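You operate a simulated robot arm through the tools that you are given. There is no shell and no other tool. Be economical: measure what you need, move in short steps, check, and stop when the job is done.

You are at the controls of a simulated robot arm. One attempt, no reset.

TASK
Stop the fan, set its pole to mark 4 and restart it at MID.
Fine: height knob tight again.

The check looks at the end state, three seconds after you hand in, the way a careful person would. Anything else that was tipped, shoved, dropped, spilled or broken makes it a failure.

THE ROBOT
A 7-joint arm with a two-finger parallel gripper, fixed in place. Base frame: the origin is at the foot of the arm, x ahead of it, y to its left, z up. Units: cm, degrees, N and s.
With the tool pointing down near the work surface it reaches from about 10 to 86 cm from the base axis. Its first joint turns from -115.0 to 115.0 degrees. Payload 3.91 kg.
Tool frame: the origin (TCP) lies between the finger pads and is the grasp point; the fingertips stand 3 cm ahead of it; z points along the fingers, y is the line along which they close. The gripper opens to 11 cm. The fingers are 2 cm wide and 1 cm thick; the gripper's body (4.8 by 11.2 cm) begins 5.5 cm behind the TCP.
Orientation is that of the tool frame in the base frame, as a unit quaternion [x, y, z, w]. With the fingers straight down and closing along the base's y, the tool's x points along the base's -x, its y along +y and its z along -z.

THE INTERFACE
- The arm moves only by the tool move_arm. Its argument "plan" is a list of rows, each a list of 6 numbers: the shift along the base's x, y, z in units of 100 mm (1.0 is 100 mm), then the turn, a rotation vector about the base's x, y, z in units of 60 degrees (1.0 is 60 degrees). In form: [[dx, dy, dz, rx, ry, rz], ...]. A call has 1 to 10 rows; each row is the pose to reach, as a shift and turn from the pose commanded when the call began. "jaw" is the opening, from 0 (shut) to 1 (fully open), set as the call begins (left out, the last holds). A call with a number of a shift or a turn outside -1 to 1 is refused whole. Each row takes 0.2 s and may step no farther than 5 cm and 8.6 degrees from the row before; otherwise, or with a gripper value out of range, the whole call is refused. Where a pose cannot be reached the arm comes as near as it can. A force on the tool above 90 N (or 10 N above the force at the start of the call, whichever is more), or a blocked arm, ends the call early, and 0.2 s more pass. The fingers move at their own pace (about 15.3 cm/s each) and stop on an object; they squeeze with about 23 N. The grip force told is the motor's: it shows also when the fingers shut on nothing. Time passes only in rows, and 0.2 s behind the last, so rows that repeat a pose let the fingers close. It gives the time, the measured TCP pose, the force on the tool (base axes), the opening and the grip force at its end, in the units of the frame above (readings bear some noise).
- Cameras (640 x 400 px; columns grow to the right, rows downward): "scene" is fixed at [4.92, 49.97, 119.64]; the picture's right is [-0.27, -0.96, 0.00], its down [0.09, -0.02, -1.00] and it looks along [0.96, -0.27, 0.09] (base axes); focal length 214 px, centre (320, 200). "wrist" rides on the gripper at [7.2, 1.7, -10.3] in the tool frame; the picture's right is [-0.23, 0.97, 0.00], its down [-0.76, -0.18, -0.62] and it looks along [-0.61, -0.14, 0.78] (tool axes); focal length 222 px, centre (320, 200).
- snapshot(camera): a new picture of that camera. No time passes.
- slide_trunk(by): slides the trunk up (or, below 0, down) by that many cm; the arm rides with it, the base frame stays. It gives what a move gives, with no picture.
- point_at(camera, pixels): for up to 12 pixels [column, row] of the newest picture of that camera ("zoom" is the newest enlarged one), the place [x, y, z] in the base frame of the surface seen there, good to about 0.3 cm. No time passes.
- inspect(camera, box): a new picture of the part [left, top, right, bottom] of that camera's present view, enlarged. No time passes.
- sign_off(): hands the job in; it is judged then, once.

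Work in short steps. Measure before you move; look again where a grasp or a placing could have gone wrong, and mend it. You have 80 turns and 46 pictures in all, those below and enlarged ones among them. Open the gripper and draw the arm clear of the work before you hand the job in, unless the task says otherwise; then end with one line.

The tools are called after ">>>" as a command line: name --pt "numbers of a row" for each row, then --argument value for the rest, lists and objects as JSON in quotes. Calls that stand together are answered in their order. move_arm: Moves the arm, as the interface text tells. Its arguments: {"type":"object","properties":{"plan":{"type":"array","items":{"type":"array","items":{"type":"number"}}},"jaw":{"type":"number"}},"required":["plan"]} The other tools are called the same way: slide_trunk (by) slides the trunk up or down; snapshot (camera) takes a picture; point_at (camera, pixels) gives the place of the surface under pixels of a picture; inspect (camera, box) takes an enlarged picture of a part of a camera's view; sign_off () hands the job in.

At the start:

```text
time: 0.0
ee_pos: [35.68, 32.26, 134.36]
tcp_rot: [0.0, 1.0, 0.0, 0.0]
wrist_force: [-0.8, 0.5, -0.1]
opening: 10.99
grasp_force: 0.0
trunk travel left (down, up): [-72.5, 26.5]
```

scene: 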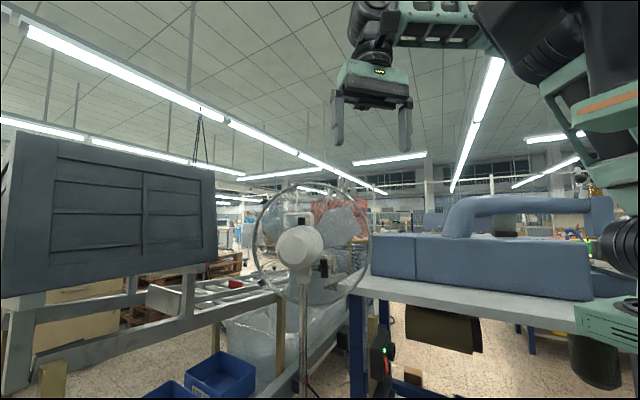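
wrist: 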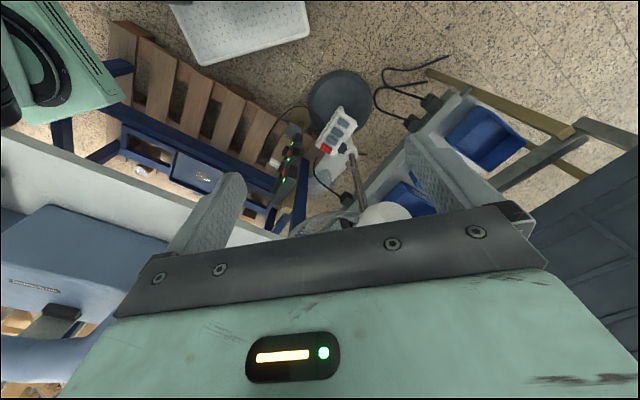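

The fan head shows at about (310,245) in the scene view, with a control panel near (340,135) in the wrist view. I'll enlarge both.

>>> inspect --camera "wrist" --box '[240, 60, 460, 240]'

>>> inspect --camera "scene" --box '[230, 170, 430, 400]'

```text
2.22 times, centred on (350, 150) of wrist
```

zoom: 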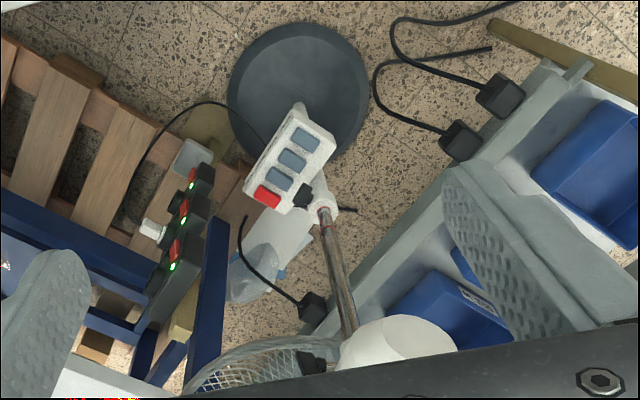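

```text
1.74 times, centred on (330, 285) of scene
```

zoom: 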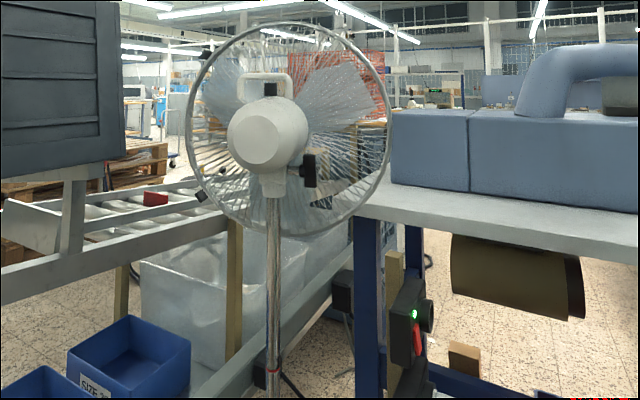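

I'll measure the buttons, knob, pole and head from both pictures.

>>> point_at --camera "wrist" --pixels '[[326.1, 148.2], [331.5, 140], [337.4, 131.5], [343.7, 122.5], [342.3, 146.9], [352.3, 154.5], [353, 164], [359, 181.5], [340, 100], [335, 106], [322, 155], [385, 212]]'

>>> point_at --camera "zoom" --pixels '[[272, 330], [272, 250], [265, 135], [309, 167], [265, 75], [273, 365], [270, 88], [272, 190], [190, 120], [388, 120], [420, 200], [375, 215]]'

```text
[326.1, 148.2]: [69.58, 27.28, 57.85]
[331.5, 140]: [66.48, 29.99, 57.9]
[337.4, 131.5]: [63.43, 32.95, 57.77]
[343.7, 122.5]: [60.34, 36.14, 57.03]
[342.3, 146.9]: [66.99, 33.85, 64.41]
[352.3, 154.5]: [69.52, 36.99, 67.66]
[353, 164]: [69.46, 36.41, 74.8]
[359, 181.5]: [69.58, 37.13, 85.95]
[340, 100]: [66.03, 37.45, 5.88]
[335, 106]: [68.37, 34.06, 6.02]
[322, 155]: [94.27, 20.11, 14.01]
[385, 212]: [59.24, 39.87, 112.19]
```

```text
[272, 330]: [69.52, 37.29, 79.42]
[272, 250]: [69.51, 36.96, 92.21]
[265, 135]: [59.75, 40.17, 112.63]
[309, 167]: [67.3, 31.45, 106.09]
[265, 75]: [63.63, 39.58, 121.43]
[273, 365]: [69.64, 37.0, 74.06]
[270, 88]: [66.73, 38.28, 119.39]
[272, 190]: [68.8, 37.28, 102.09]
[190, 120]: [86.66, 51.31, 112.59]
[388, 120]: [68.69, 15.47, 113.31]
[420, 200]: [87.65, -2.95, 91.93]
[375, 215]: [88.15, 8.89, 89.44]
```

The buttons sit at z≈58 and the height knob is near (67,34,64), under the fan head. I'll map the obstacles around the approach before lowering.

>>> point_at --camera "scene" --pixels '[[365, 292], [470, 305], [570, 325], [630, 300], [590, 290], [590, 205], [380, 260], [215, 270], [20, 270], [350, 390], [130, 335], [385, 340]]'

>>> point_at --camera "wrist" --pixels '[[100, 170], [20, 150], [230, 190], [290, 150], [298, 200], [250, 235], [400, 150], [460, 90], [380, 190], [540, 110], [600, 150], [80, 60]]'

```text
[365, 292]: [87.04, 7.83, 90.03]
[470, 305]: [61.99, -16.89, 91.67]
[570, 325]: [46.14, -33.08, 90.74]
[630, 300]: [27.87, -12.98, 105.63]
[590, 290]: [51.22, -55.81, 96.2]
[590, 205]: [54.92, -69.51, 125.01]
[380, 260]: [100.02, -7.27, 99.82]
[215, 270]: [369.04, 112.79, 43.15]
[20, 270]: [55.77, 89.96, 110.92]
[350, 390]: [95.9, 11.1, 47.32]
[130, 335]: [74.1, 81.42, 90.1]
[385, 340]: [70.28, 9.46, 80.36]
```

```text
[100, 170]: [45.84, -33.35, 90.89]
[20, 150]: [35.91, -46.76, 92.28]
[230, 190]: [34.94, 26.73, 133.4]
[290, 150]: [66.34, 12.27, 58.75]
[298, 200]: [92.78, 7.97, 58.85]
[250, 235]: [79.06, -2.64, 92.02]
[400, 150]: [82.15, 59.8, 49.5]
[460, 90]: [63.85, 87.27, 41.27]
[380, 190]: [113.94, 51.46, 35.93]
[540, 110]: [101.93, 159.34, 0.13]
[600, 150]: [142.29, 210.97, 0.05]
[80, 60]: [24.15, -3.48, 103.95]
```

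The space around (35,32) is free below the hand. I'll lower the trunk by 30 cm and look again.

>>> slide_trunk --by -30

>>> snapshot --camera "scene"

>>> snapshot --camera "wrist"

```text
time: 3.0
ee_pos: [35.77, 32.22, 104.31]
tcp_rot: [0.0, 1.0, 0.0, 0.0]
wrist_force: [-0.2, 0.1, -0.1]
opening: 10.99
grasp_force: 0.2
trunk travel left (down, up): [-42.5, 56.5]
```

```text
41 pictures are left
```

scene: 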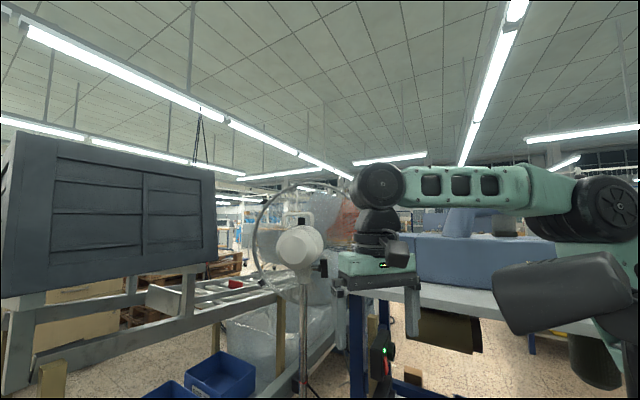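

```text
40 pictures are left
```

wrist: 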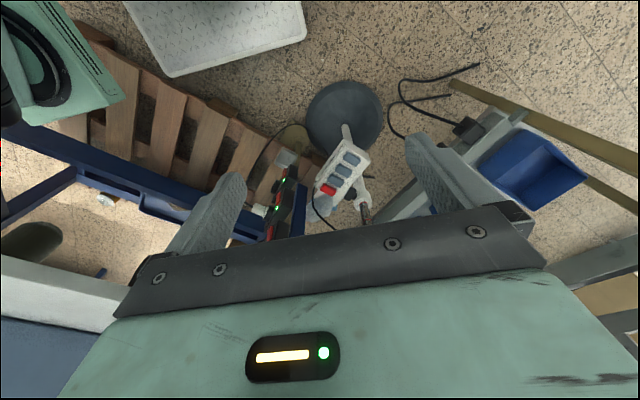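

The arm's links are on the near side of the table edge. I'll lower another 20 cm, then tilt the hand forward to look at the panel.

>>> slide_trunk --by -20

>>> move_arm --pt "0 0 0 0 -0.125 0" --pt "0 0 0 0 -0.25 0" --pt "0 0 0 0 -0.375 0" --pt "0 0 0 0 -0.5 0"

>>> snapshot --camera "wrist"

>>> snapshot --camera "scene"

```text
time: 5.2
ee_pos: [35.82, 32.32, 84.3]
tcp_rot: [0.0, 1.0, 0.0, -0.001]
wrist_force: [0.5, -0.4, 0.4]
opening: 10.97
grasp_force: 0.0
trunk travel left (down, up): [-22.5, 76.5]
```

```text
time: 6.2
ee_pos: [35.73, 32.28, 84.31]
tcp_rot: [0.0, 0.966, 0.0, 0.259]
wrist_force: [-0.8, -1.2, -0.2]
opening: 11.0
grasp_force: 0.1
trunk travel left (down, up): [-22.5, 76.5]
```

```text
39 pictures are left
```

wrist: 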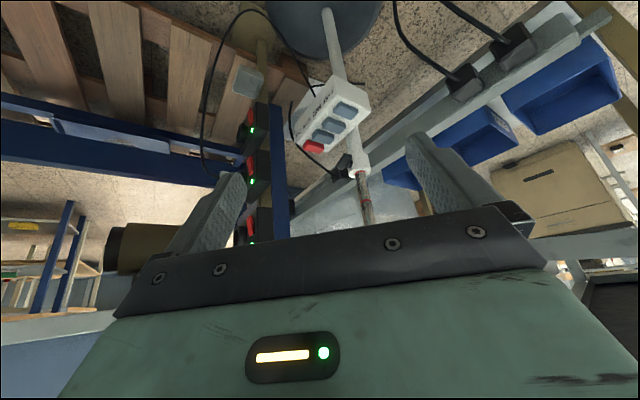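

```text
38 pictures are left
```

scene: 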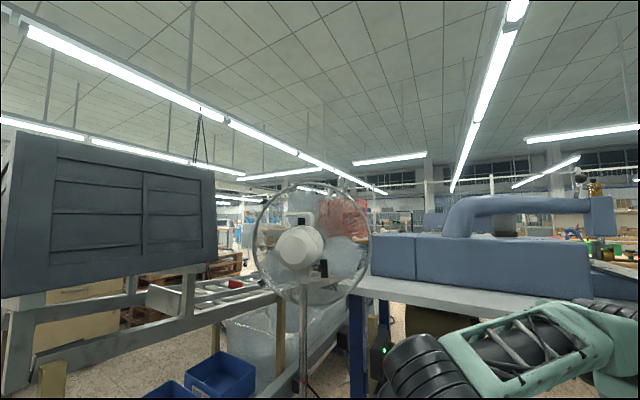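

Inspecting the panel and collar closely.

>>> inspect --camera "wrist" --box '[280, 60, 400, 140]'

>>> inspect --camera "wrist" --box '[315, 130, 425, 215]'

```text
5.00 times, centred on (340, 100) of wrist
```

zoom: 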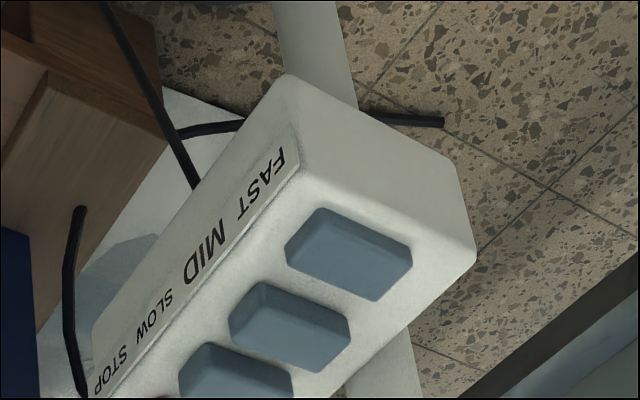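

```text
4.71 times, centred on (370, 172) of wrist
```

zoom: 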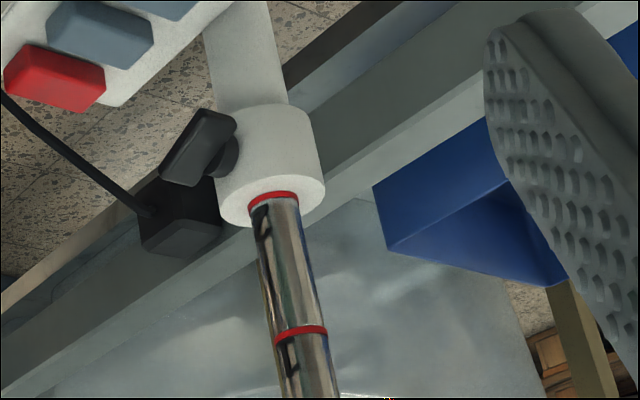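

The buttons lie on the panel's top face in order STOP, SLOW, MID, FAST. The pole has red rings with text beside them, so I'll zoom in to read the numbers.

>>> inspect --camera "wrist" --box '[346, 166, 378, 206]'

>>> inspect --camera "scene" --box '[285, 340, 325, 400]'

```text
10.00 times, centred on (362, 186) of wrist
```

zoom: 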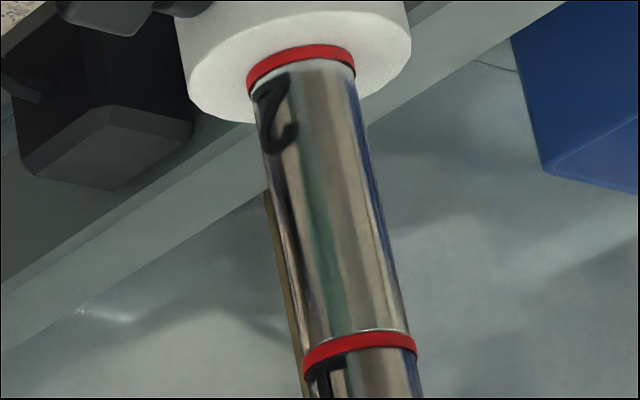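

```text
6.67 times, centred on (305, 370) of scene
```

zoom: 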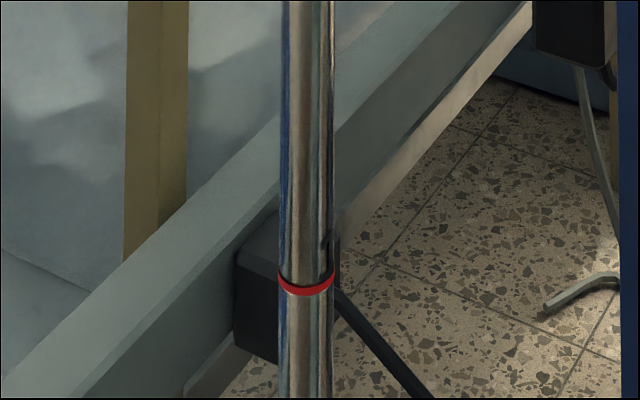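

Upside down in this view, the number at the collar reads 2 and the one above reads 1. So the pole sits at mark 2 and must rise two intervals. I'll measure the ring spacing, collar and knob.

>>> point_at --camera "wrist" --pixels '[[361.5, 171.4], [366.5, 200.5], [352.5, 174.5], [370, 168], [360, 160], [344, 164], [341, 170], [348.5, 156], [353, 165], [361, 186], [316, 146], [327, 135]]'

>>> point_at --camera "zoom" --pixels '[[305, 288], [305, 200], [305, 100]]'

>>> point_at --camera "wrist" --pixels '[[337, 123], [346, 108], [301, 130], [336, 85], [353, 102], [312, 120], [322, 103], [357, 148], [355, 125], [285, 185], [260, 130], [250, 80]]'

```text
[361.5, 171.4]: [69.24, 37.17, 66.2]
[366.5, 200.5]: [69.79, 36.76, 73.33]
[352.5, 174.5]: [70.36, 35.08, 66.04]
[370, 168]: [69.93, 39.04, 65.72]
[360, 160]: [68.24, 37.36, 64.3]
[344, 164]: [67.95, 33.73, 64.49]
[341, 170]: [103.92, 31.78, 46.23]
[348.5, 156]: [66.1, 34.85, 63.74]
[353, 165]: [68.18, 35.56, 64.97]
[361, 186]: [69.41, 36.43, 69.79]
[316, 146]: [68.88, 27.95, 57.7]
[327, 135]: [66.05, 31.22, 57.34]
```

```text
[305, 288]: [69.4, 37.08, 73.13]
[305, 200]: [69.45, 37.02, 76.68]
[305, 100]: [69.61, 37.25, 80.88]
```

```text
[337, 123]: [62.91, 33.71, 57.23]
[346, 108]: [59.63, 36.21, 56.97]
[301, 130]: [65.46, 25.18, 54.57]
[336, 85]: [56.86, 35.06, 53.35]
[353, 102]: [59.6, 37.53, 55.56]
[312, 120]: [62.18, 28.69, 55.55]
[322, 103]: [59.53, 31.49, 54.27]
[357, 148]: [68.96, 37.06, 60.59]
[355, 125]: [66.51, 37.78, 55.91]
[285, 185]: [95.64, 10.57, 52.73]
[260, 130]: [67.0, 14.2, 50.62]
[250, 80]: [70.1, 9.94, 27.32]
```

The ring spacing is about 7.0 cm, so the lift is about 14 cm. For STOP at (69.3,27.6,57.8) I'll shut the jaw, tilt to 40° and yaw 45° so the hand comes square to the panel and clear of the knob.

>>> move_arm --pt "0 0 0 0 -0.083 0" --pt "0 0 0 0 -0.167 0" --jaw 0

>>> move_arm --pt "0 -0.1 0 0 0 0.125" --pt "0.1 -0.3 0 0 0 0.25" --pt "0.2 -0.5 0 0 0 0.375" --pt "0.3 -0.7 0 0 0 0.5" --pt "0.4 -0.9 0 0 0 0.625" --pt "0.5 -1.0 0 0 0 0.75"

>>> snapshot --camera "wrist"

>>> snapshot --camera "scene"

```text
time: 6.8
ee_pos: [35.79, 32.3, 84.22]
tcp_rot: [0.0, 0.94, 0.0, 0.342]
wrist_force: [0.5, -0.8, -0.3]
opening: 0.0
grasp_force: 22.8
trunk travel left (down, up): [-22.5, 76.5]
```

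```text
time: 8.2
ee_pos: [40.76, 22.22, 84.31]
tcp_rot: [-0.358, 0.868, 0.131, 0.317]
wrist_force: [0.6, -0.2, -0.1]
opening: 0.0
grasp_force: 23.0
trunk travel left (down, up): [-22.5, 76.5]
```

```text
33 pictures are left
```

wrist: 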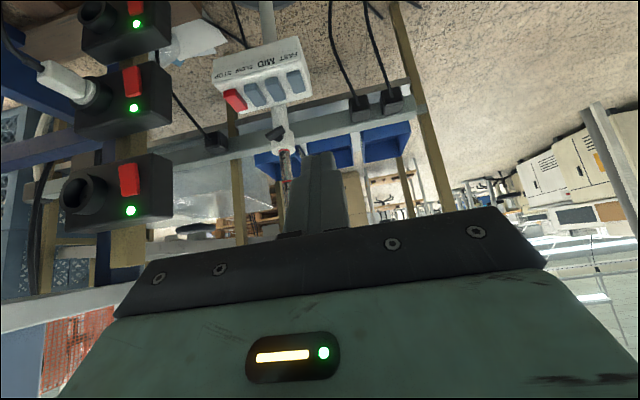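

```text
32 pictures are left
```

scene: 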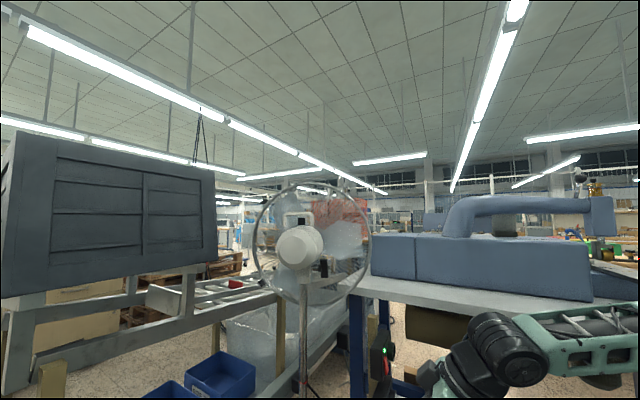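

Now there's a square view of the panel and knob. I'll enlarge and measure it.

>>> inspect --camera "wrist" --box '[200, 35, 330, 175]'

>>> point_at --camera "wrist" --pixels '[[235, 101], [255, 94], [275, 88], [295, 82], [270, 136], [280, 131], [275, 134], [268, 138], [283, 127], [80, 195], [60, 205], [120, 110]]'

```text
2.86 times, centred on (265, 105) of wrist
```

zoom: 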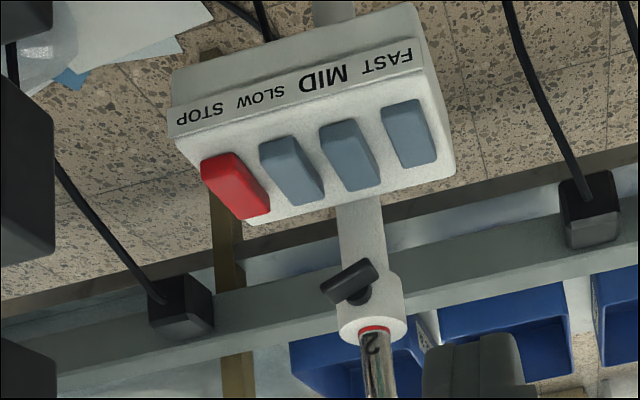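

```text
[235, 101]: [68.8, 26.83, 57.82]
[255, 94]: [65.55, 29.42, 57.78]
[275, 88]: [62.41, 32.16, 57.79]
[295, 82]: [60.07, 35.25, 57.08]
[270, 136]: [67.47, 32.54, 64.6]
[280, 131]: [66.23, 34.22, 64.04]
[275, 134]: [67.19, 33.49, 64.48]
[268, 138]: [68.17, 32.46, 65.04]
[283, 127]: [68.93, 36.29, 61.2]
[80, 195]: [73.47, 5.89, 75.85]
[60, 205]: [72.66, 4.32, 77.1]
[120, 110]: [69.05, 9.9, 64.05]
```

FAST sits lower, so the fan is running at FAST and the buttons latch. I'll move to hover over STOP (68.9,27.0), about 3 cm up.

>>> move_arm --pt "0.34 0.05 -0.25 0 0 0" --pt "0.68 0.1 -0.5 0 0 0" --pt "1.0 0.15 -0.75 0 0 0"

>>> move_arm --pt "0.35 0.05 -0.25 0 0 0" --pt "0.7 0.1 -0.5 0 0 0" --pt "1.0 0.15 -0.75 0 0 0"

>>> move_arm --pt "0.35 0.05 -0.25 0 0 0" --pt "0.74 0.1 -0.5 0 0 0"

>>> snapshot --camera "wrist"

```text
time: 9.0
ee_pos: [50.68, 23.79, 76.67]
tcp_rot: [-0.36, 0.868, 0.13, 0.316]
wrist_force: [0.2, -1.0, 0.1]
opening: 0.0
grasp_force: 23.1
trunk travel left (down, up): [-22.5, 76.5]
```

```text
time: 9.8
ee_pos: [60.62, 25.32, 69.27]
tcp_rot: [-0.359, 0.868, 0.131, 0.316]
wrist_force: [-0.3, -0.4, 0.9]
opening: 0.0
grasp_force: 22.9
trunk travel left (down, up): [-22.5, 76.5]
```

```text
time: 10.4
ee_pos: [68.19, 26.37, 64.31]
tcp_rot: [-0.36, 0.868, 0.131, 0.317]
wrist_force: [0.5, -0.8, 0.7]
opening: 0.0
grasp_force: 23.5
trunk travel left (down, up): [-22.5, 76.5]
```

```text
30 pictures are left
```

wrist: 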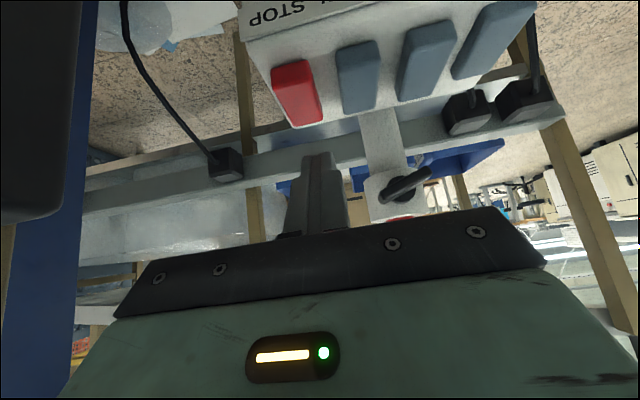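

Tip is at about (317,155), STOP at (297,92). I'll check the positions from this close view.

>>> point_at --camera "wrist" --pixels '[[297, 92], [290, 68], [305, 115], [317, 157], [357, 75], [427, 60], [495, 40], [405, 185], [388, 195], [425, 175], [280, 90], [312, 90]]'

```text
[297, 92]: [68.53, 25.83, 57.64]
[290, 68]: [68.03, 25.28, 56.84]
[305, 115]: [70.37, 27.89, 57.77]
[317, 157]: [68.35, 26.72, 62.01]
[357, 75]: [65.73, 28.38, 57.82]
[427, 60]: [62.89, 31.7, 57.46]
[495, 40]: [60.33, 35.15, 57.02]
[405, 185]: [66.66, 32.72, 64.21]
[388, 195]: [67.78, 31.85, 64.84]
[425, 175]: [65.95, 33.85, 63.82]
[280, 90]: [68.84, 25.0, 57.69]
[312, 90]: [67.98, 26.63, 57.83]
```

STOP's centre is near (69.3,26.7). I'll shift 0.4 cm along the row and press down gradually.

>>> move_arm --pt "0.04 -0.04 -0.1 0 0 0" --pt "0.04 -0.04 -0.25 0 0 0" --pt "0.04 -0.04 -0.34 0 0 0" --pt "0.04 -0.04 -0.38 0 0 0" --pt "0.04 -0.04 -0.41 0 0 0"

>>> inspect --camera "wrist" --box '[220, 0, 540, 200]'

```text
time: 11.6
ee_pos: [68.54, 25.88, 60.2]
tcp_rot: [-0.36, 0.868, 0.131, 0.315]
wrist_force: [0.6, -0.1, 0.2]
opening: 0.0
grasp_force: 23.2
trunk travel left (down, up): [-22.5, 76.5]
```

```text
2.00 times, centred on (380, 100) of wrist
```

zoom: 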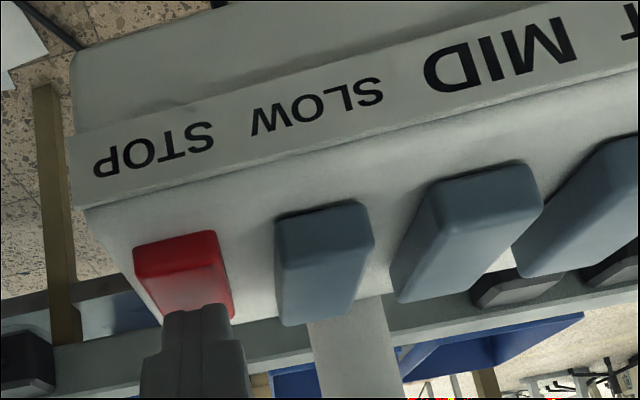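

No contact force yet, and the tip is toward the rear of the red button. I'll shift 0.5 cm to the front and press further in small steps.

>>> move_arm --pt "-0.04 -0.04 0.02 0 0 0" --pt "-0.04 -0.04 -0.02 0 0 0" --pt "-0.04 -0.04 -0.04 0 0 0" --pt "-0.04 -0.04 -0.06 0 0 0"

>>> inspect --camera "wrist" --box '[220, 0, 540, 200]'

```text
time: 12.6
ee_pos: [68.17, 25.45, 59.8]
tcp_rot: [-0.359, 0.868, 0.132, 0.317]
wrist_force: [-2.3, -1.7, 9.8]
opening: 0.02
grasp_force: 22.9
trunk travel left (down, up): [-22.5, 76.5]
```

```text
2.00 times, centred on (380, 100) of wrist
```

zoom: 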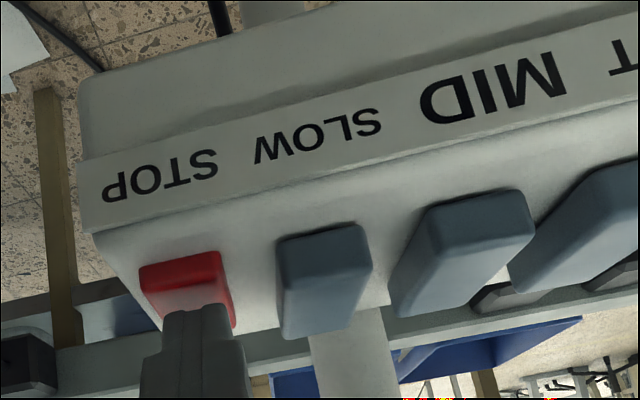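

Contact at 9.8 N and the red button is going in. I'll press 0.3 cm more, then retract and check.

>>> move_arm --pt "0 0 -0.02 0 0 0" --pt "0 0 -0.04 0 0 0"

>>> move_arm --pt "0 0 0.2 0 0 0" --pt "-0.2 -0.2 0.5 0 0 0" --pt "-0.5 -0.5 0.8 0 0 0"

>>> snapshot --camera "wrist"

>>> inspect --camera "scene" --box '[240, 170, 400, 320]'

```text
time: 13.2
ee_pos: [68.12, 25.56, 59.35]
tcp_rot: [-0.359, 0.868, 0.132, 0.318]
wrist_force: [-6.0, -7.4, 25.1]
opening: 0.0
grasp_force: 23.1
trunk travel left (down, up): [-22.5, 76.5]
```

```text
refused: row 3 steps farther than a row can; nothing moved
```

```text
27 pictures are left
```

wrist: 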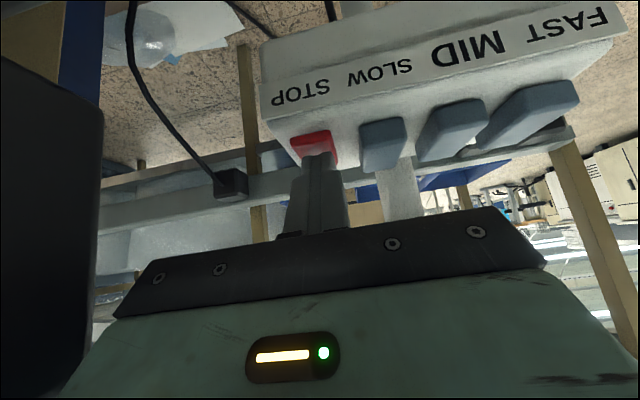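

```text
2.67 times, centred on (320, 245) of scene
```

zoom: 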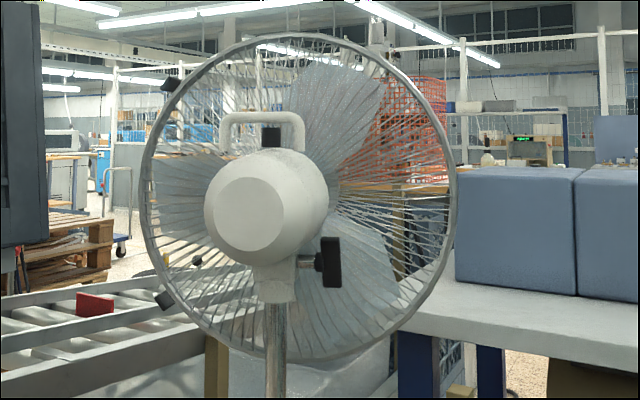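

STOP stayed pressed: FAST popped up and the blades now look sharp. I'll retract to a stand-off in front of the panel before levelling the hand for the knob.

>>> move_arm --pt "0 0 0.3 0 0 0" --pt "-0.2 -0.1 0.6 0 0 0" --pt "-0.5 -0.2 0.8 0 0 0" --pt "-0.85 -0.3 1.0 0 0 0" --pt "-1.0 -0.4 1.0 0 0 0"

>>> move_arm --pt "-0.1 -0.05 0 0.098 -0.098 0" --pt "-0.2 -0.1 0 0.196 -0.196 0" --pt "-0.3 -0.1 0 0.294 -0.294 0" --pt "-0.4 -0.1 0 0.393 -0.393 0" --pt "-0.4 -0.1 0 0.491 -0.491 0" --pt "-0.4 -0.1 0 0.589 -0.589 0"

>>> snapshot --camera "scene"

```text
time: 14.4
ee_pos: [58.11, 21.25, 69.23]
tcp_rot: [-0.36, 0.868, 0.131, 0.316]
wrist_force: [-0.3, 0.3, 0.4]
opening: 0.02
grasp_force: 22.8
trunk travel left (down, up): [-22.5, 76.5]
```

```text
time: 15.8
ee_pos: [55.97, 22.29, 69.66]
tcp_rot: [-0.27, 0.654, 0.27, 0.654]
wrist_force: [0.0, 0.1, 0.0]
opening: 0.0
grasp_force: 23.6
out of reach, approached as far as the arm can: row 4, 5, 6
trunk travel left (down, up): [-22.5, 76.5]
```

```text
25 pictures are left
```

scene: 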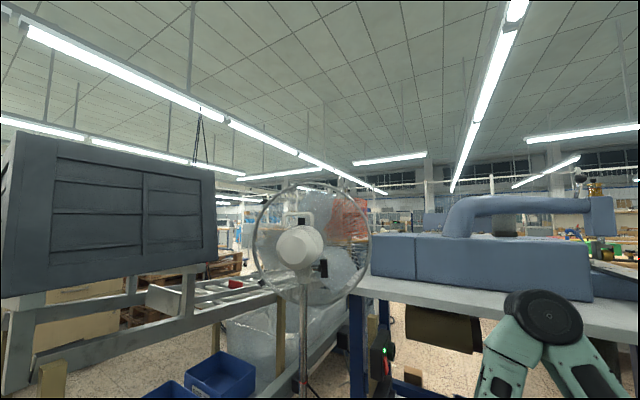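

Level attitude is reached near (56,22,70), limited by how folded the arm is. I'll check how close the elbow is to the table edge and look through the wrist camera.

>>> point_at --camera "scene" --pixels '[[545, 320], [510, 300], [575, 305], [500, 360], [470, 310], [480, 390]]'

>>> snapshot --camera "wrist"

```text
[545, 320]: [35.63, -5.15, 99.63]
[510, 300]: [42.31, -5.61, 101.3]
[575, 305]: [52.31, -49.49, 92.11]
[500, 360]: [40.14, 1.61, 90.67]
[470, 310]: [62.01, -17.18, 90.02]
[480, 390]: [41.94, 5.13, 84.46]
```

```text
24 pictures are left
```

wrist: 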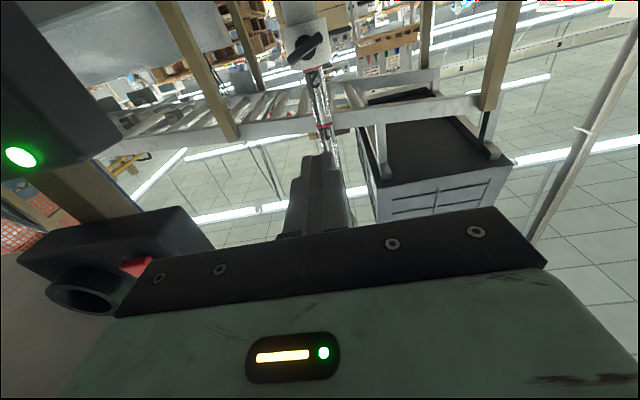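

The elbow is well inside the table edge. Now I'll roll 68° about the knob axis while moving forward slightly, and open the jaw to about 4 cm.

>>> move_arm --pt "0.25 0.25 0 0.1 0.1 0" --pt "0.25 0.25 0 0.2 0.2 0" --pt "0.25 0.25 0 0.3 0.3 0" --pt "0.25 0.25 0 0.4 0.4 0" --pt "0.25 0.25 0 0.5 0.5 0" --pt "0.25 0.25 0 0.6 0.6 0" --pt "0.25 0.25 0 0.7 0.7 0" --pt "0.25 0.25 0 0.8 0.8 0" --jaw 0.36

>>> snapshot --camera "wrist"

```text
time: 17.6
ee_pos: [58.51, 24.72, 69.56]
tcp_rot: [0.141, 0.693, 0.59, 0.39]
wrist_force: [-0.4, -0.2, 0.2]
opening: 3.98
grasp_force: 0.0
trunk travel left (down, up): [-22.5, 76.5]
```

```text
23 pictures are left
```

wrist: 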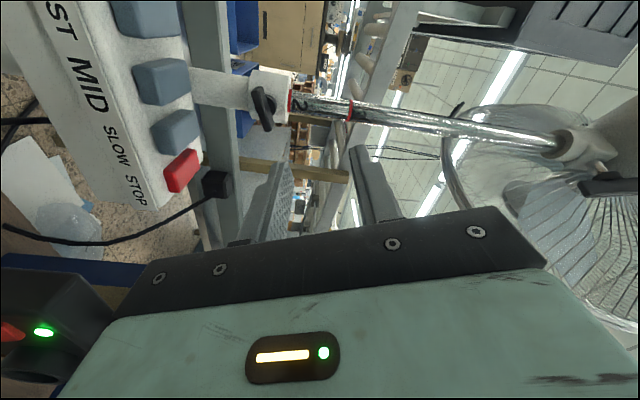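

The view is now aligned with the bar: knob at (262,107), fingers either side. I'll measure the knob and collar again from here.

>>> inspect --camera "wrist" --box '[220, 60, 364, 150]'

>>> point_at --camera "wrist" --pixels '[[257, 91], [262, 107], [268, 125], [273, 108], [284, 80], [282, 120], [350, 110], [290, 101], [181, 168], [135, 160], [175, 130], [160, 80]]'

```text
4.44 times, centred on (292, 105) of wrist
```

zoom: 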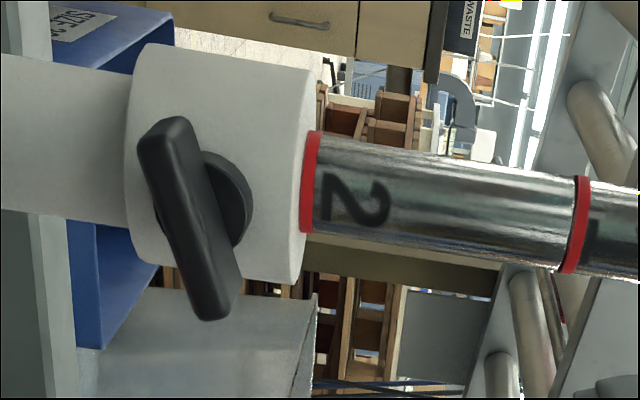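

```text
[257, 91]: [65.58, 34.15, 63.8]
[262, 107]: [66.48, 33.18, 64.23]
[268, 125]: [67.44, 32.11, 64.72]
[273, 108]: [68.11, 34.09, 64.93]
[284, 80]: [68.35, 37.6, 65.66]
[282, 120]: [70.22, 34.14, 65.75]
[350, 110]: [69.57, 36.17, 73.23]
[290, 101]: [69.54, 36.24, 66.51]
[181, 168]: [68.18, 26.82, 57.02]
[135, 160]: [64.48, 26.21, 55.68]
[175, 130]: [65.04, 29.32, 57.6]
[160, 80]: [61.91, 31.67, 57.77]
```

The bar lies at about 18°, with its front face centre at (66.5,33.15,64.25). I'll trim the roll by 4°, come down to its height, then go in along its axis until the fingertips pass about 1 cm beyond the bar face.

>>> move_arm --pt "0 0.02 -0.27 0.047 0.047 0" --pt "0 0.04 -0.53 0.047 0.047 0" --pt "0.22 0.26 -0.53 0.047 0.047 0" --pt "0.4 0.44 -0.53 0.047 0.047 0"

>>> snapshot --camera "wrist"

```text
time: 18.6
ee_pos: [62.55, 29.19, 64.36]
tcp_rot: [0.164, 0.688, 0.603, 0.369]
wrist_force: [0.5, 0.4, 0.1]
opening: 3.99
grasp_force: 0.0
trunk travel left (down, up): [-22.5, 76.5]
```

```text
21 pictures are left
```

wrist: 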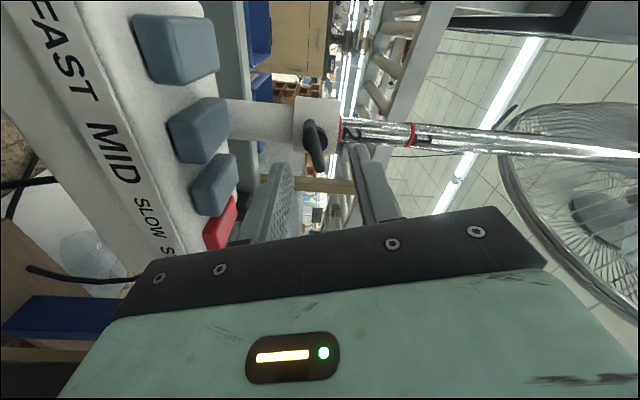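

The bar at (315,145) is centred between the fingertips at (280,170) and (358,150). I'll go in the last 3.6 cm and close.

>>> move_arm --pt "0.13 0.13 0 0 0 0" --pt "0.257 0.257 0 0 0 0"

>>> move_arm --pt "0 0 0 0 0 0" --pt "0 0 0 0 0 0" --jaw 0

>>> snapshot --camera "wrist"

```text
time: 19.2
ee_pos: [65.01, 31.85, 64.27]
tcp_rot: [0.165, 0.688, 0.602, 0.37]
wrist_force: [-1.3, -0.7, 0.4]
opening: 3.95
grasp_force: 0.1
trunk travel left (down, up): [-22.5, 76.5]
```

```text
time: 19.8
ee_pos: [65.25, 31.75, 63.91]
tcp_rot: [0.166, 0.691, 0.6, 0.368]
wrist_force: [7.9, 1.3, -30.9]
opening: 0.89
grasp_force: 45.2
trunk travel left (down, up): [-22.5, 76.5]
```

```text
20 pictures are left
```

wrist: 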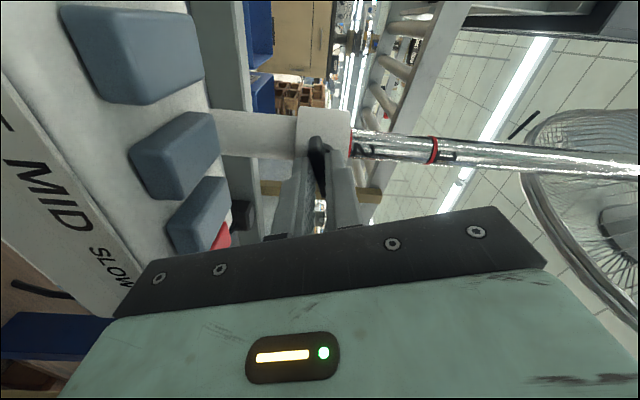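

Gripped at 0.89 cm, with the hand about 0.4 cm too high (force -31 N). I'll ease to the knob's centre and start turning counter-clockwise.

>>> move_arm --pt "0.02 -0.01 -0.05 0 0 0" --pt "0.02 -0.01 -0.05 0 0 0"

>>> move_arm --pt "0 0 0 -0.08 -0.08 0" --pt "0 0 0 -0.16 -0.16 0" --pt "0 0 0 -0.24 -0.24 0" --pt "0 0 0 -0.32 -0.32 0"

```text
time: 20.4
ee_pos: [65.28, 31.73, 63.85]
tcp_rot: [0.164, 0.688, 0.602, 0.37]
wrist_force: [-9.2, -11.7, -15.5]
opening: 0.9
grasp_force: 45.6
trunk travel left (down, up): [-22.5, 76.5]
```

```text
time: 21.4
ee_pos: [65.29, 31.61, 63.78]
tcp_rot: [-0.001, 0.708, 0.498, 0.501]
wrist_force: [-13.7, -15.9, -18.6]
opening: 0.89
grasp_force: 44.7
trunk travel left (down, up): [-22.5, 76.5]
```

It turned 27° smoothly. I'll relieve the contact forces slightly and continue turning to about 90°.

>>> move_arm --pt "-0.01 -0.015 -0.02 -0.09 -0.09 0" --pt "-0.01 -0.015 -0.02 -0.18 -0.18 0" --pt "-0.01 -0.015 -0.02 -0.27 -0.27 0" --pt "-0.01 -0.015 -0.02 -0.36 -0.36 0" --pt "-0.01 -0.015 -0.02 -0.45 -0.45 0" --pt "-0.01 -0.015 -0.02 -0.54 -0.54 0" --pt "-0.01 -0.015 -0.02 -0.63 -0.63 0" --pt "-0.01 -0.015 -0.02 -0.72 -0.72 0"

>>> snapshot --camera "wrist"

```text
time: 23.2
ee_pos: [65.42, 31.45, 63.58]
tcp_rot: [-0.359, 0.609, 0.173, 0.686]
wrist_force: [28.6, -1.5, -6.6]
opening: 1.45
grasp_force: 45.3
trunk travel left (down, up): [-22.5, 76.5]
```

```text
19 pictures are left
```

wrist: 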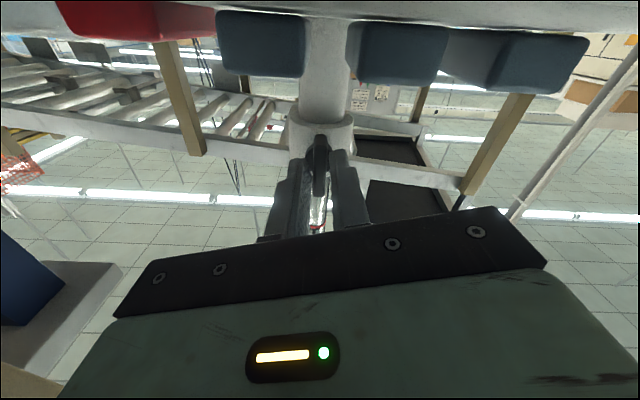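

The opening rose to 1.45 cm at the end, so the bar met its stop near vertical and the knob is fully loosened. I'll open and back out along the axis.

>>> move_arm --pt "0 0 0 0 0 0" --pt "0 0 0 0 0 0" --jaw 0.36

>>> move_arm --pt "-0.25 -0.25 0 0 0 0" --pt "-0.5 -0.5 0.05 0 0 0"

>>> inspect --camera "wrist" --box '[220, 40, 420, 180]'

>>> snapshot --camera "scene"

```text
time: 23.8
ee_pos: [65.01, 31.76, 63.64]
tcp_rot: [-0.361, 0.608, 0.175, 0.685]
wrist_force: [0.7, -0.9, 0.5]
opening: 3.97
grasp_force: 0.0
trunk travel left (down, up): [-22.5, 76.5]
```

```text
time: 24.4
ee_pos: [60.16, 26.58, 64.21]
tcp_rot: [-0.36, 0.608, 0.175, 0.685]
wrist_force: [0.5, -0.3, 0.1]
opening: 3.95
grasp_force: 0.1
trunk travel left (down, up): [-22.5, 76.5]
```

```text
2.86 times, centred on (320, 110) of wrist
```

zoom: 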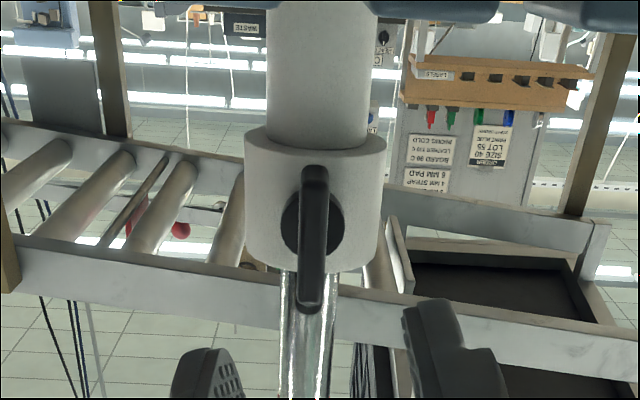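

```text
17 pictures are left
```

scene: 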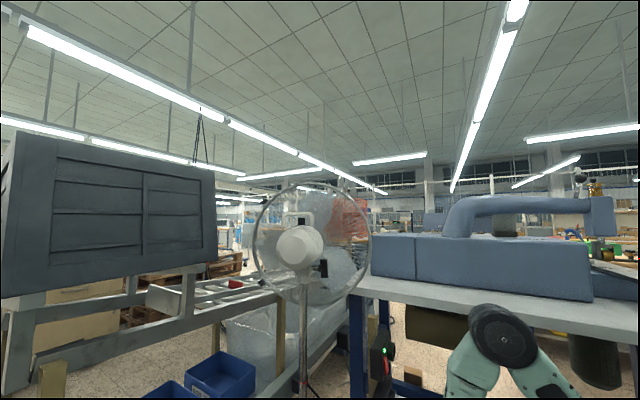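

The bar is now vertical and the head hasn't sunk. Next I'll grip the pole, first rising to z≈82, levelling the roll by 16° and opening wider.

>>> move_arm --pt "-0.02 0.02 0.35 0.09 0.09 0" --pt "-0.02 0.02 0.75 0.189 0.189 0" --pt "-0.02 0.02 1.0 0.189 0.189 0" --jaw 0.6

>>> move_arm --pt "0 0 0.4 0 0 0" --pt "0 0 0.78 0 0 0"

>>> snapshot --camera "wrist"

```text
time: 25.2
ee_pos: [59.85, 26.8, 74.12]
tcp_rot: [-0.271, 0.653, 0.269, 0.654]
wrist_force: [0.0, 0.8, 0.0]
opening: 6.63
grasp_force: 0.1
trunk travel left (down, up): [-22.5, 76.5]
```

```text
time: 25.8
ee_pos: [59.98, 26.82, 82.07]
tcp_rot: [-0.272, 0.653, 0.27, 0.654]
wrist_force: [-0.2, 0.1, -0.5]
opening: 6.59
grasp_force: 0.0
trunk travel left (down, up): [-22.5, 76.5]
```

```text
16 pictures are left
```

wrist: 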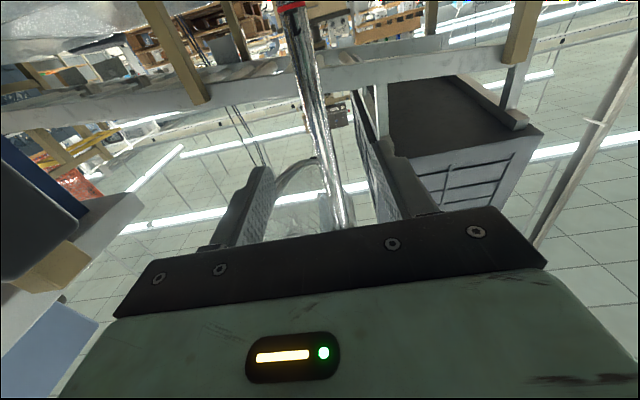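

The pole is centred between the fingers. I'll advance 14 cm along the approach and close on it.

>>> move_arm --pt "0.33 0.33 0 0 0 0" --pt "0.66 0.66 0 0 0 0" --pt "0.99 0.985 0 0 0 0"

>>> move_arm --pt "0 0 0 0 0 0" --pt "0 0 0 0 0 0" --pt "0 0 0 0 0 0" --jaw 0

```text
time: 26.6
ee_pos: [70.01, 36.67, 82.01]
tcp_rot: [-0.272, 0.653, 0.268, 0.655]
wrist_force: [0.2, -0.2, -0.3]
opening: 6.61
grasp_force: 0.1
trunk travel left (down, up): [-22.5, 76.5]
```

```text
time: 27.4
ee_pos: [70.34, 36.34, 82.12]
tcp_rot: [-0.27, 0.653, 0.268, 0.655]
wrist_force: [23.7, -10.2, 4.6]
opening: 2.35
grasp_force: 44.8
trunk travel left (down, up): [-22.5, 76.5]
```

Gripped at 2.35 cm, with about 24 N sideways because the pole is 0.4 cm to the right. I'll relieve that, then lift 2 cm as a test.

>>> move_arm --pt "0.04 -0.04 0 0 0 0" --pt "0.04 -0.04 0 0 0 0" --pt "0.04 -0.04 0.05 0 0 0" --pt "0.04 -0.04 0.1 0 0 0" --pt "0.04 -0.04 0.15 0 0 0" --pt "0.04 -0.04 0.2 0 0 0"

>>> inspect --camera "scene" --box '[230, 170, 430, 400]'

```text
time: 28.8
ee_pos: [70.3, 36.25, 83.95]
tcp_rot: [-0.273, 0.653, 0.269, 0.653]
wrist_force: [12.2, 3.8, -4.8]
opening: 2.38
grasp_force: 45.0
trunk travel left (down, up): [-22.5, 76.5]
```

```text
1.74 times, centred on (330, 285) of scene
```

zoom: 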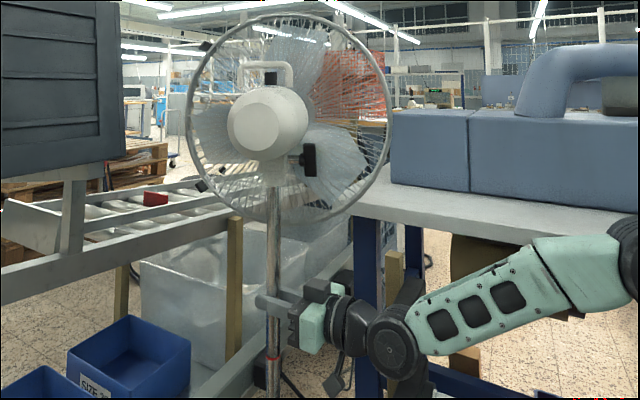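

The head rose with the hand and the lift force is small. I'll lift 10 cm more in 1 cm rows.

>>> move_arm --pt "0 0 0.1 0 0 0" --pt "0 0 0.2 0 0 0" --pt "0 0 0.3 0 0 0" --pt "0 0 0.4 0 0 0" --pt "0 0 0.5 0 0 0" --pt "0 0 0.6 0 0 0" --pt "0 0 0.7 0 0 0" --pt "0 0 0.8 0 0 0" --pt "0 0 0.9 0 0 0" --pt "0 0 1.0 0 0 0"

>>> snapshot --camera "wrist"

>>> snapshot --camera "scene"

```text
time: 31.0
ee_pos: [70.17, 36.32, 94.01]
tcp_rot: [-0.273, 0.652, 0.269, 0.654]
wrist_force: [-2.7, -0.5, -4.3]
opening: 2.38
grasp_force: 44.9
trunk travel left (down, up): [-22.5, 76.5]
```

```text
14 pictures are left
```

wrist: 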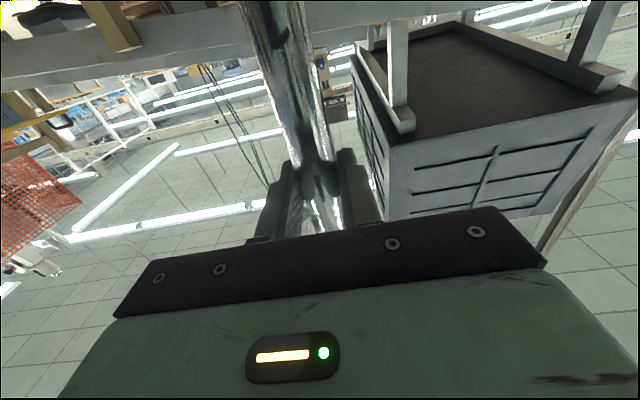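

```text
13 pictures are left
```

scene: 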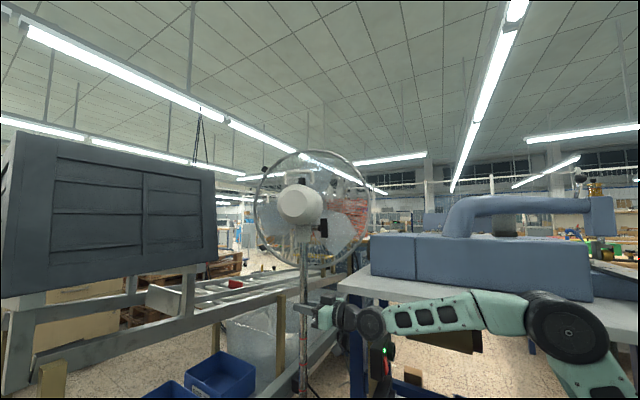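

Total lift so far is 11.9 cm. I'll measure the two visible rings in the scene view to get the remaining distance exactly.

>>> inspect --camera "scene" --box '[270, 320, 340, 400]'

```text
5.00 times, centred on (305, 360) of scene
```

zoom: 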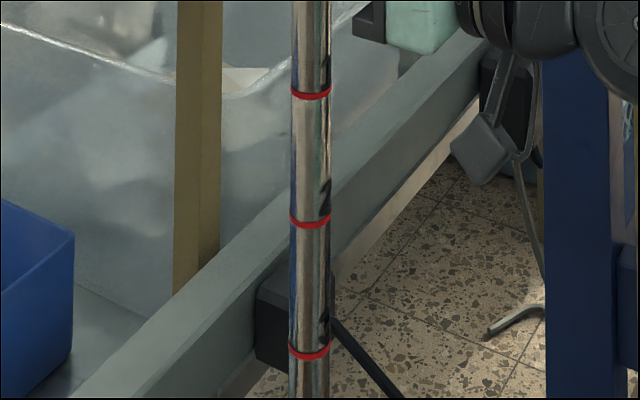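

>>> point_at --camera "zoom" --pixels '[[311, 95], [311, 225], [310, 352], [300, 94], [300, 223], [300, 350]]'

```text
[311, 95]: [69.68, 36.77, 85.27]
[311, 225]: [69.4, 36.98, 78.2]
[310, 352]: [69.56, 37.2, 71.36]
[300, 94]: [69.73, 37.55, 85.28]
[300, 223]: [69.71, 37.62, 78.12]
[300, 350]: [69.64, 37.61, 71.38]
```

Ring spacing is 6.95 cm and ring 1 has moved 12.0 cm, so about 1.9 cm remains. I'll lift that and hold.

>>> move_arm --pt "0 0 0.07 0 0 0" --pt "0 0 0.14 0 0 0" --pt "0 0 0.19 0 0 0" --pt "0 0 0.19 0 0 0"

>>> inspect --camera "scene" --box '[270, 320, 340, 400]'

>>> point_at --camera "zoom" --pixels '[[311, 314], [311, 187], [311, 57]]'

```text
time: 32.0
ee_pos: [70.28, 36.24, 95.9]
tcp_rot: [-0.273, 0.653, 0.269, 0.654]
wrist_force: [-2.7, 3.8, -4.7]
opening: 2.38
grasp_force: 44.3
trunk travel left (down, up): [-22.5, 76.5]
```

```text
5.00 times, centred on (305, 360) of scene
```

zoom: 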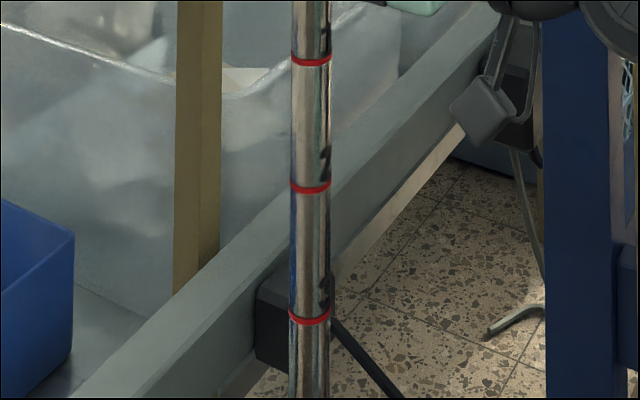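

```text
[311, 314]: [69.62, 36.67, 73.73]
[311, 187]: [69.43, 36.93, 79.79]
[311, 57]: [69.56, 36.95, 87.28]
```

Ring 3 is now at row 383.4; ring 1 was at 383.2 when mark 2 sat at the collar, so mark 4 is aligned. I'll open and back off, then check the pole doesn't sink.

>>> move_arm --pt "0 0 0 0 0 0" --pt "0 0 0 0 0 0" --pt "-0.33 -0.33 0 0 0 0" --pt "-0.66 -0.66 0 0 0 0" --pt "-0.99 -0.95 0 0 0 0" --jaw 0.6

>>> inspect --camera "scene" --box '[270, 320, 340, 400]'

```text
time: 33.2
ee_pos: [60.3, 26.78, 95.72]
tcp_rot: [-0.272, 0.653, 0.27, 0.654]
wrist_force: [1.0, 0.0, -0.4]
opening: 6.62
grasp_force: 0.0
trunk travel left (down, up): [-22.5, 76.5]
```

```text
5.00 times, centred on (305, 360) of scene
```

zoom: 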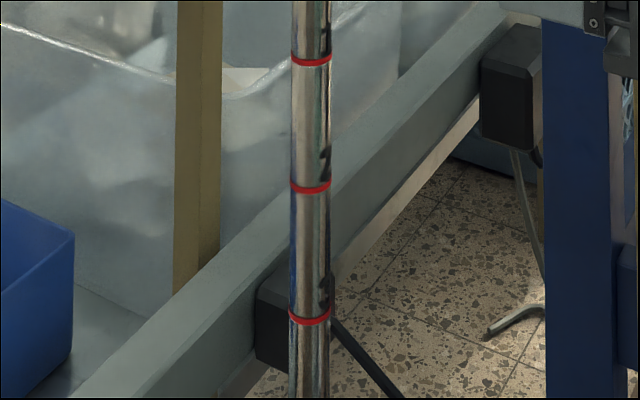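

The pole holds. Now back down to the knob's height at the stand-off, with jaw at 4 cm and level roll to match the vertical bar.

>>> move_arm --pt "0 0 -0.4 0 0 0" --pt "0 0 -0.8 0 0 0" --pt "0 0 -1.0 0 0 0" --jaw 0.36

>>> move_arm --pt "0 0 -0.4 0 0 0" --pt "0 0 -0.8 0 0 0" --pt "0 0 -1.0 0 0 0"

>>> move_arm --pt "0 0 -0.4 0 0 0" --pt "0 0 -0.8 0 0 0" --pt "0 0 -1.0 0 0 0"

>>> snapshot --camera "wrist"

```text
time: 34.0
ee_pos: [60.4, 26.72, 85.87]
tcp_rot: [-0.272, 0.653, 0.269, 0.654]
wrist_force: [0.0, -0.1, 0.6]
opening: 3.95
grasp_force: 0.0
trunk travel left (down, up): [-22.5, 76.5]
```

```text
time: 34.8
ee_pos: [60.38, 26.75, 75.82]
tcp_rot: [-0.272, 0.653, 0.268, 0.655]
wrist_force: [0.3, -1.0, -0.4]
opening: 3.96
grasp_force: 0.0
trunk travel left (down, up): [-22.5, 76.5]
```

```text
time: 35.6
ee_pos: [60.3, 26.72, 65.77]
tcp_rot: [-0.272, 0.653, 0.269, 0.654]
wrist_force: [0.6, -0.7, -0.2]
opening: 3.97
grasp_force: 0.0
trunk travel left (down, up): [-22.5, 76.5]
```

```text
9 pictures are left
```

wrist: 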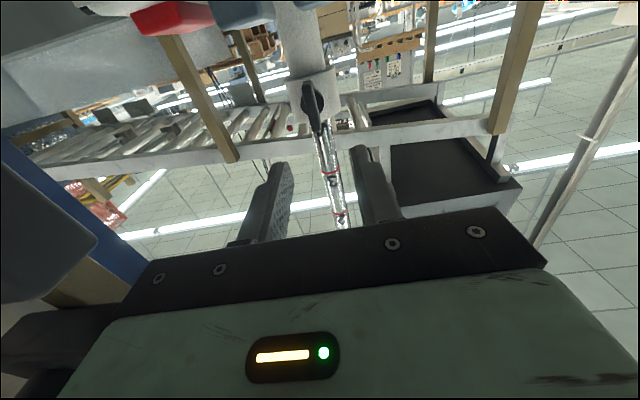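

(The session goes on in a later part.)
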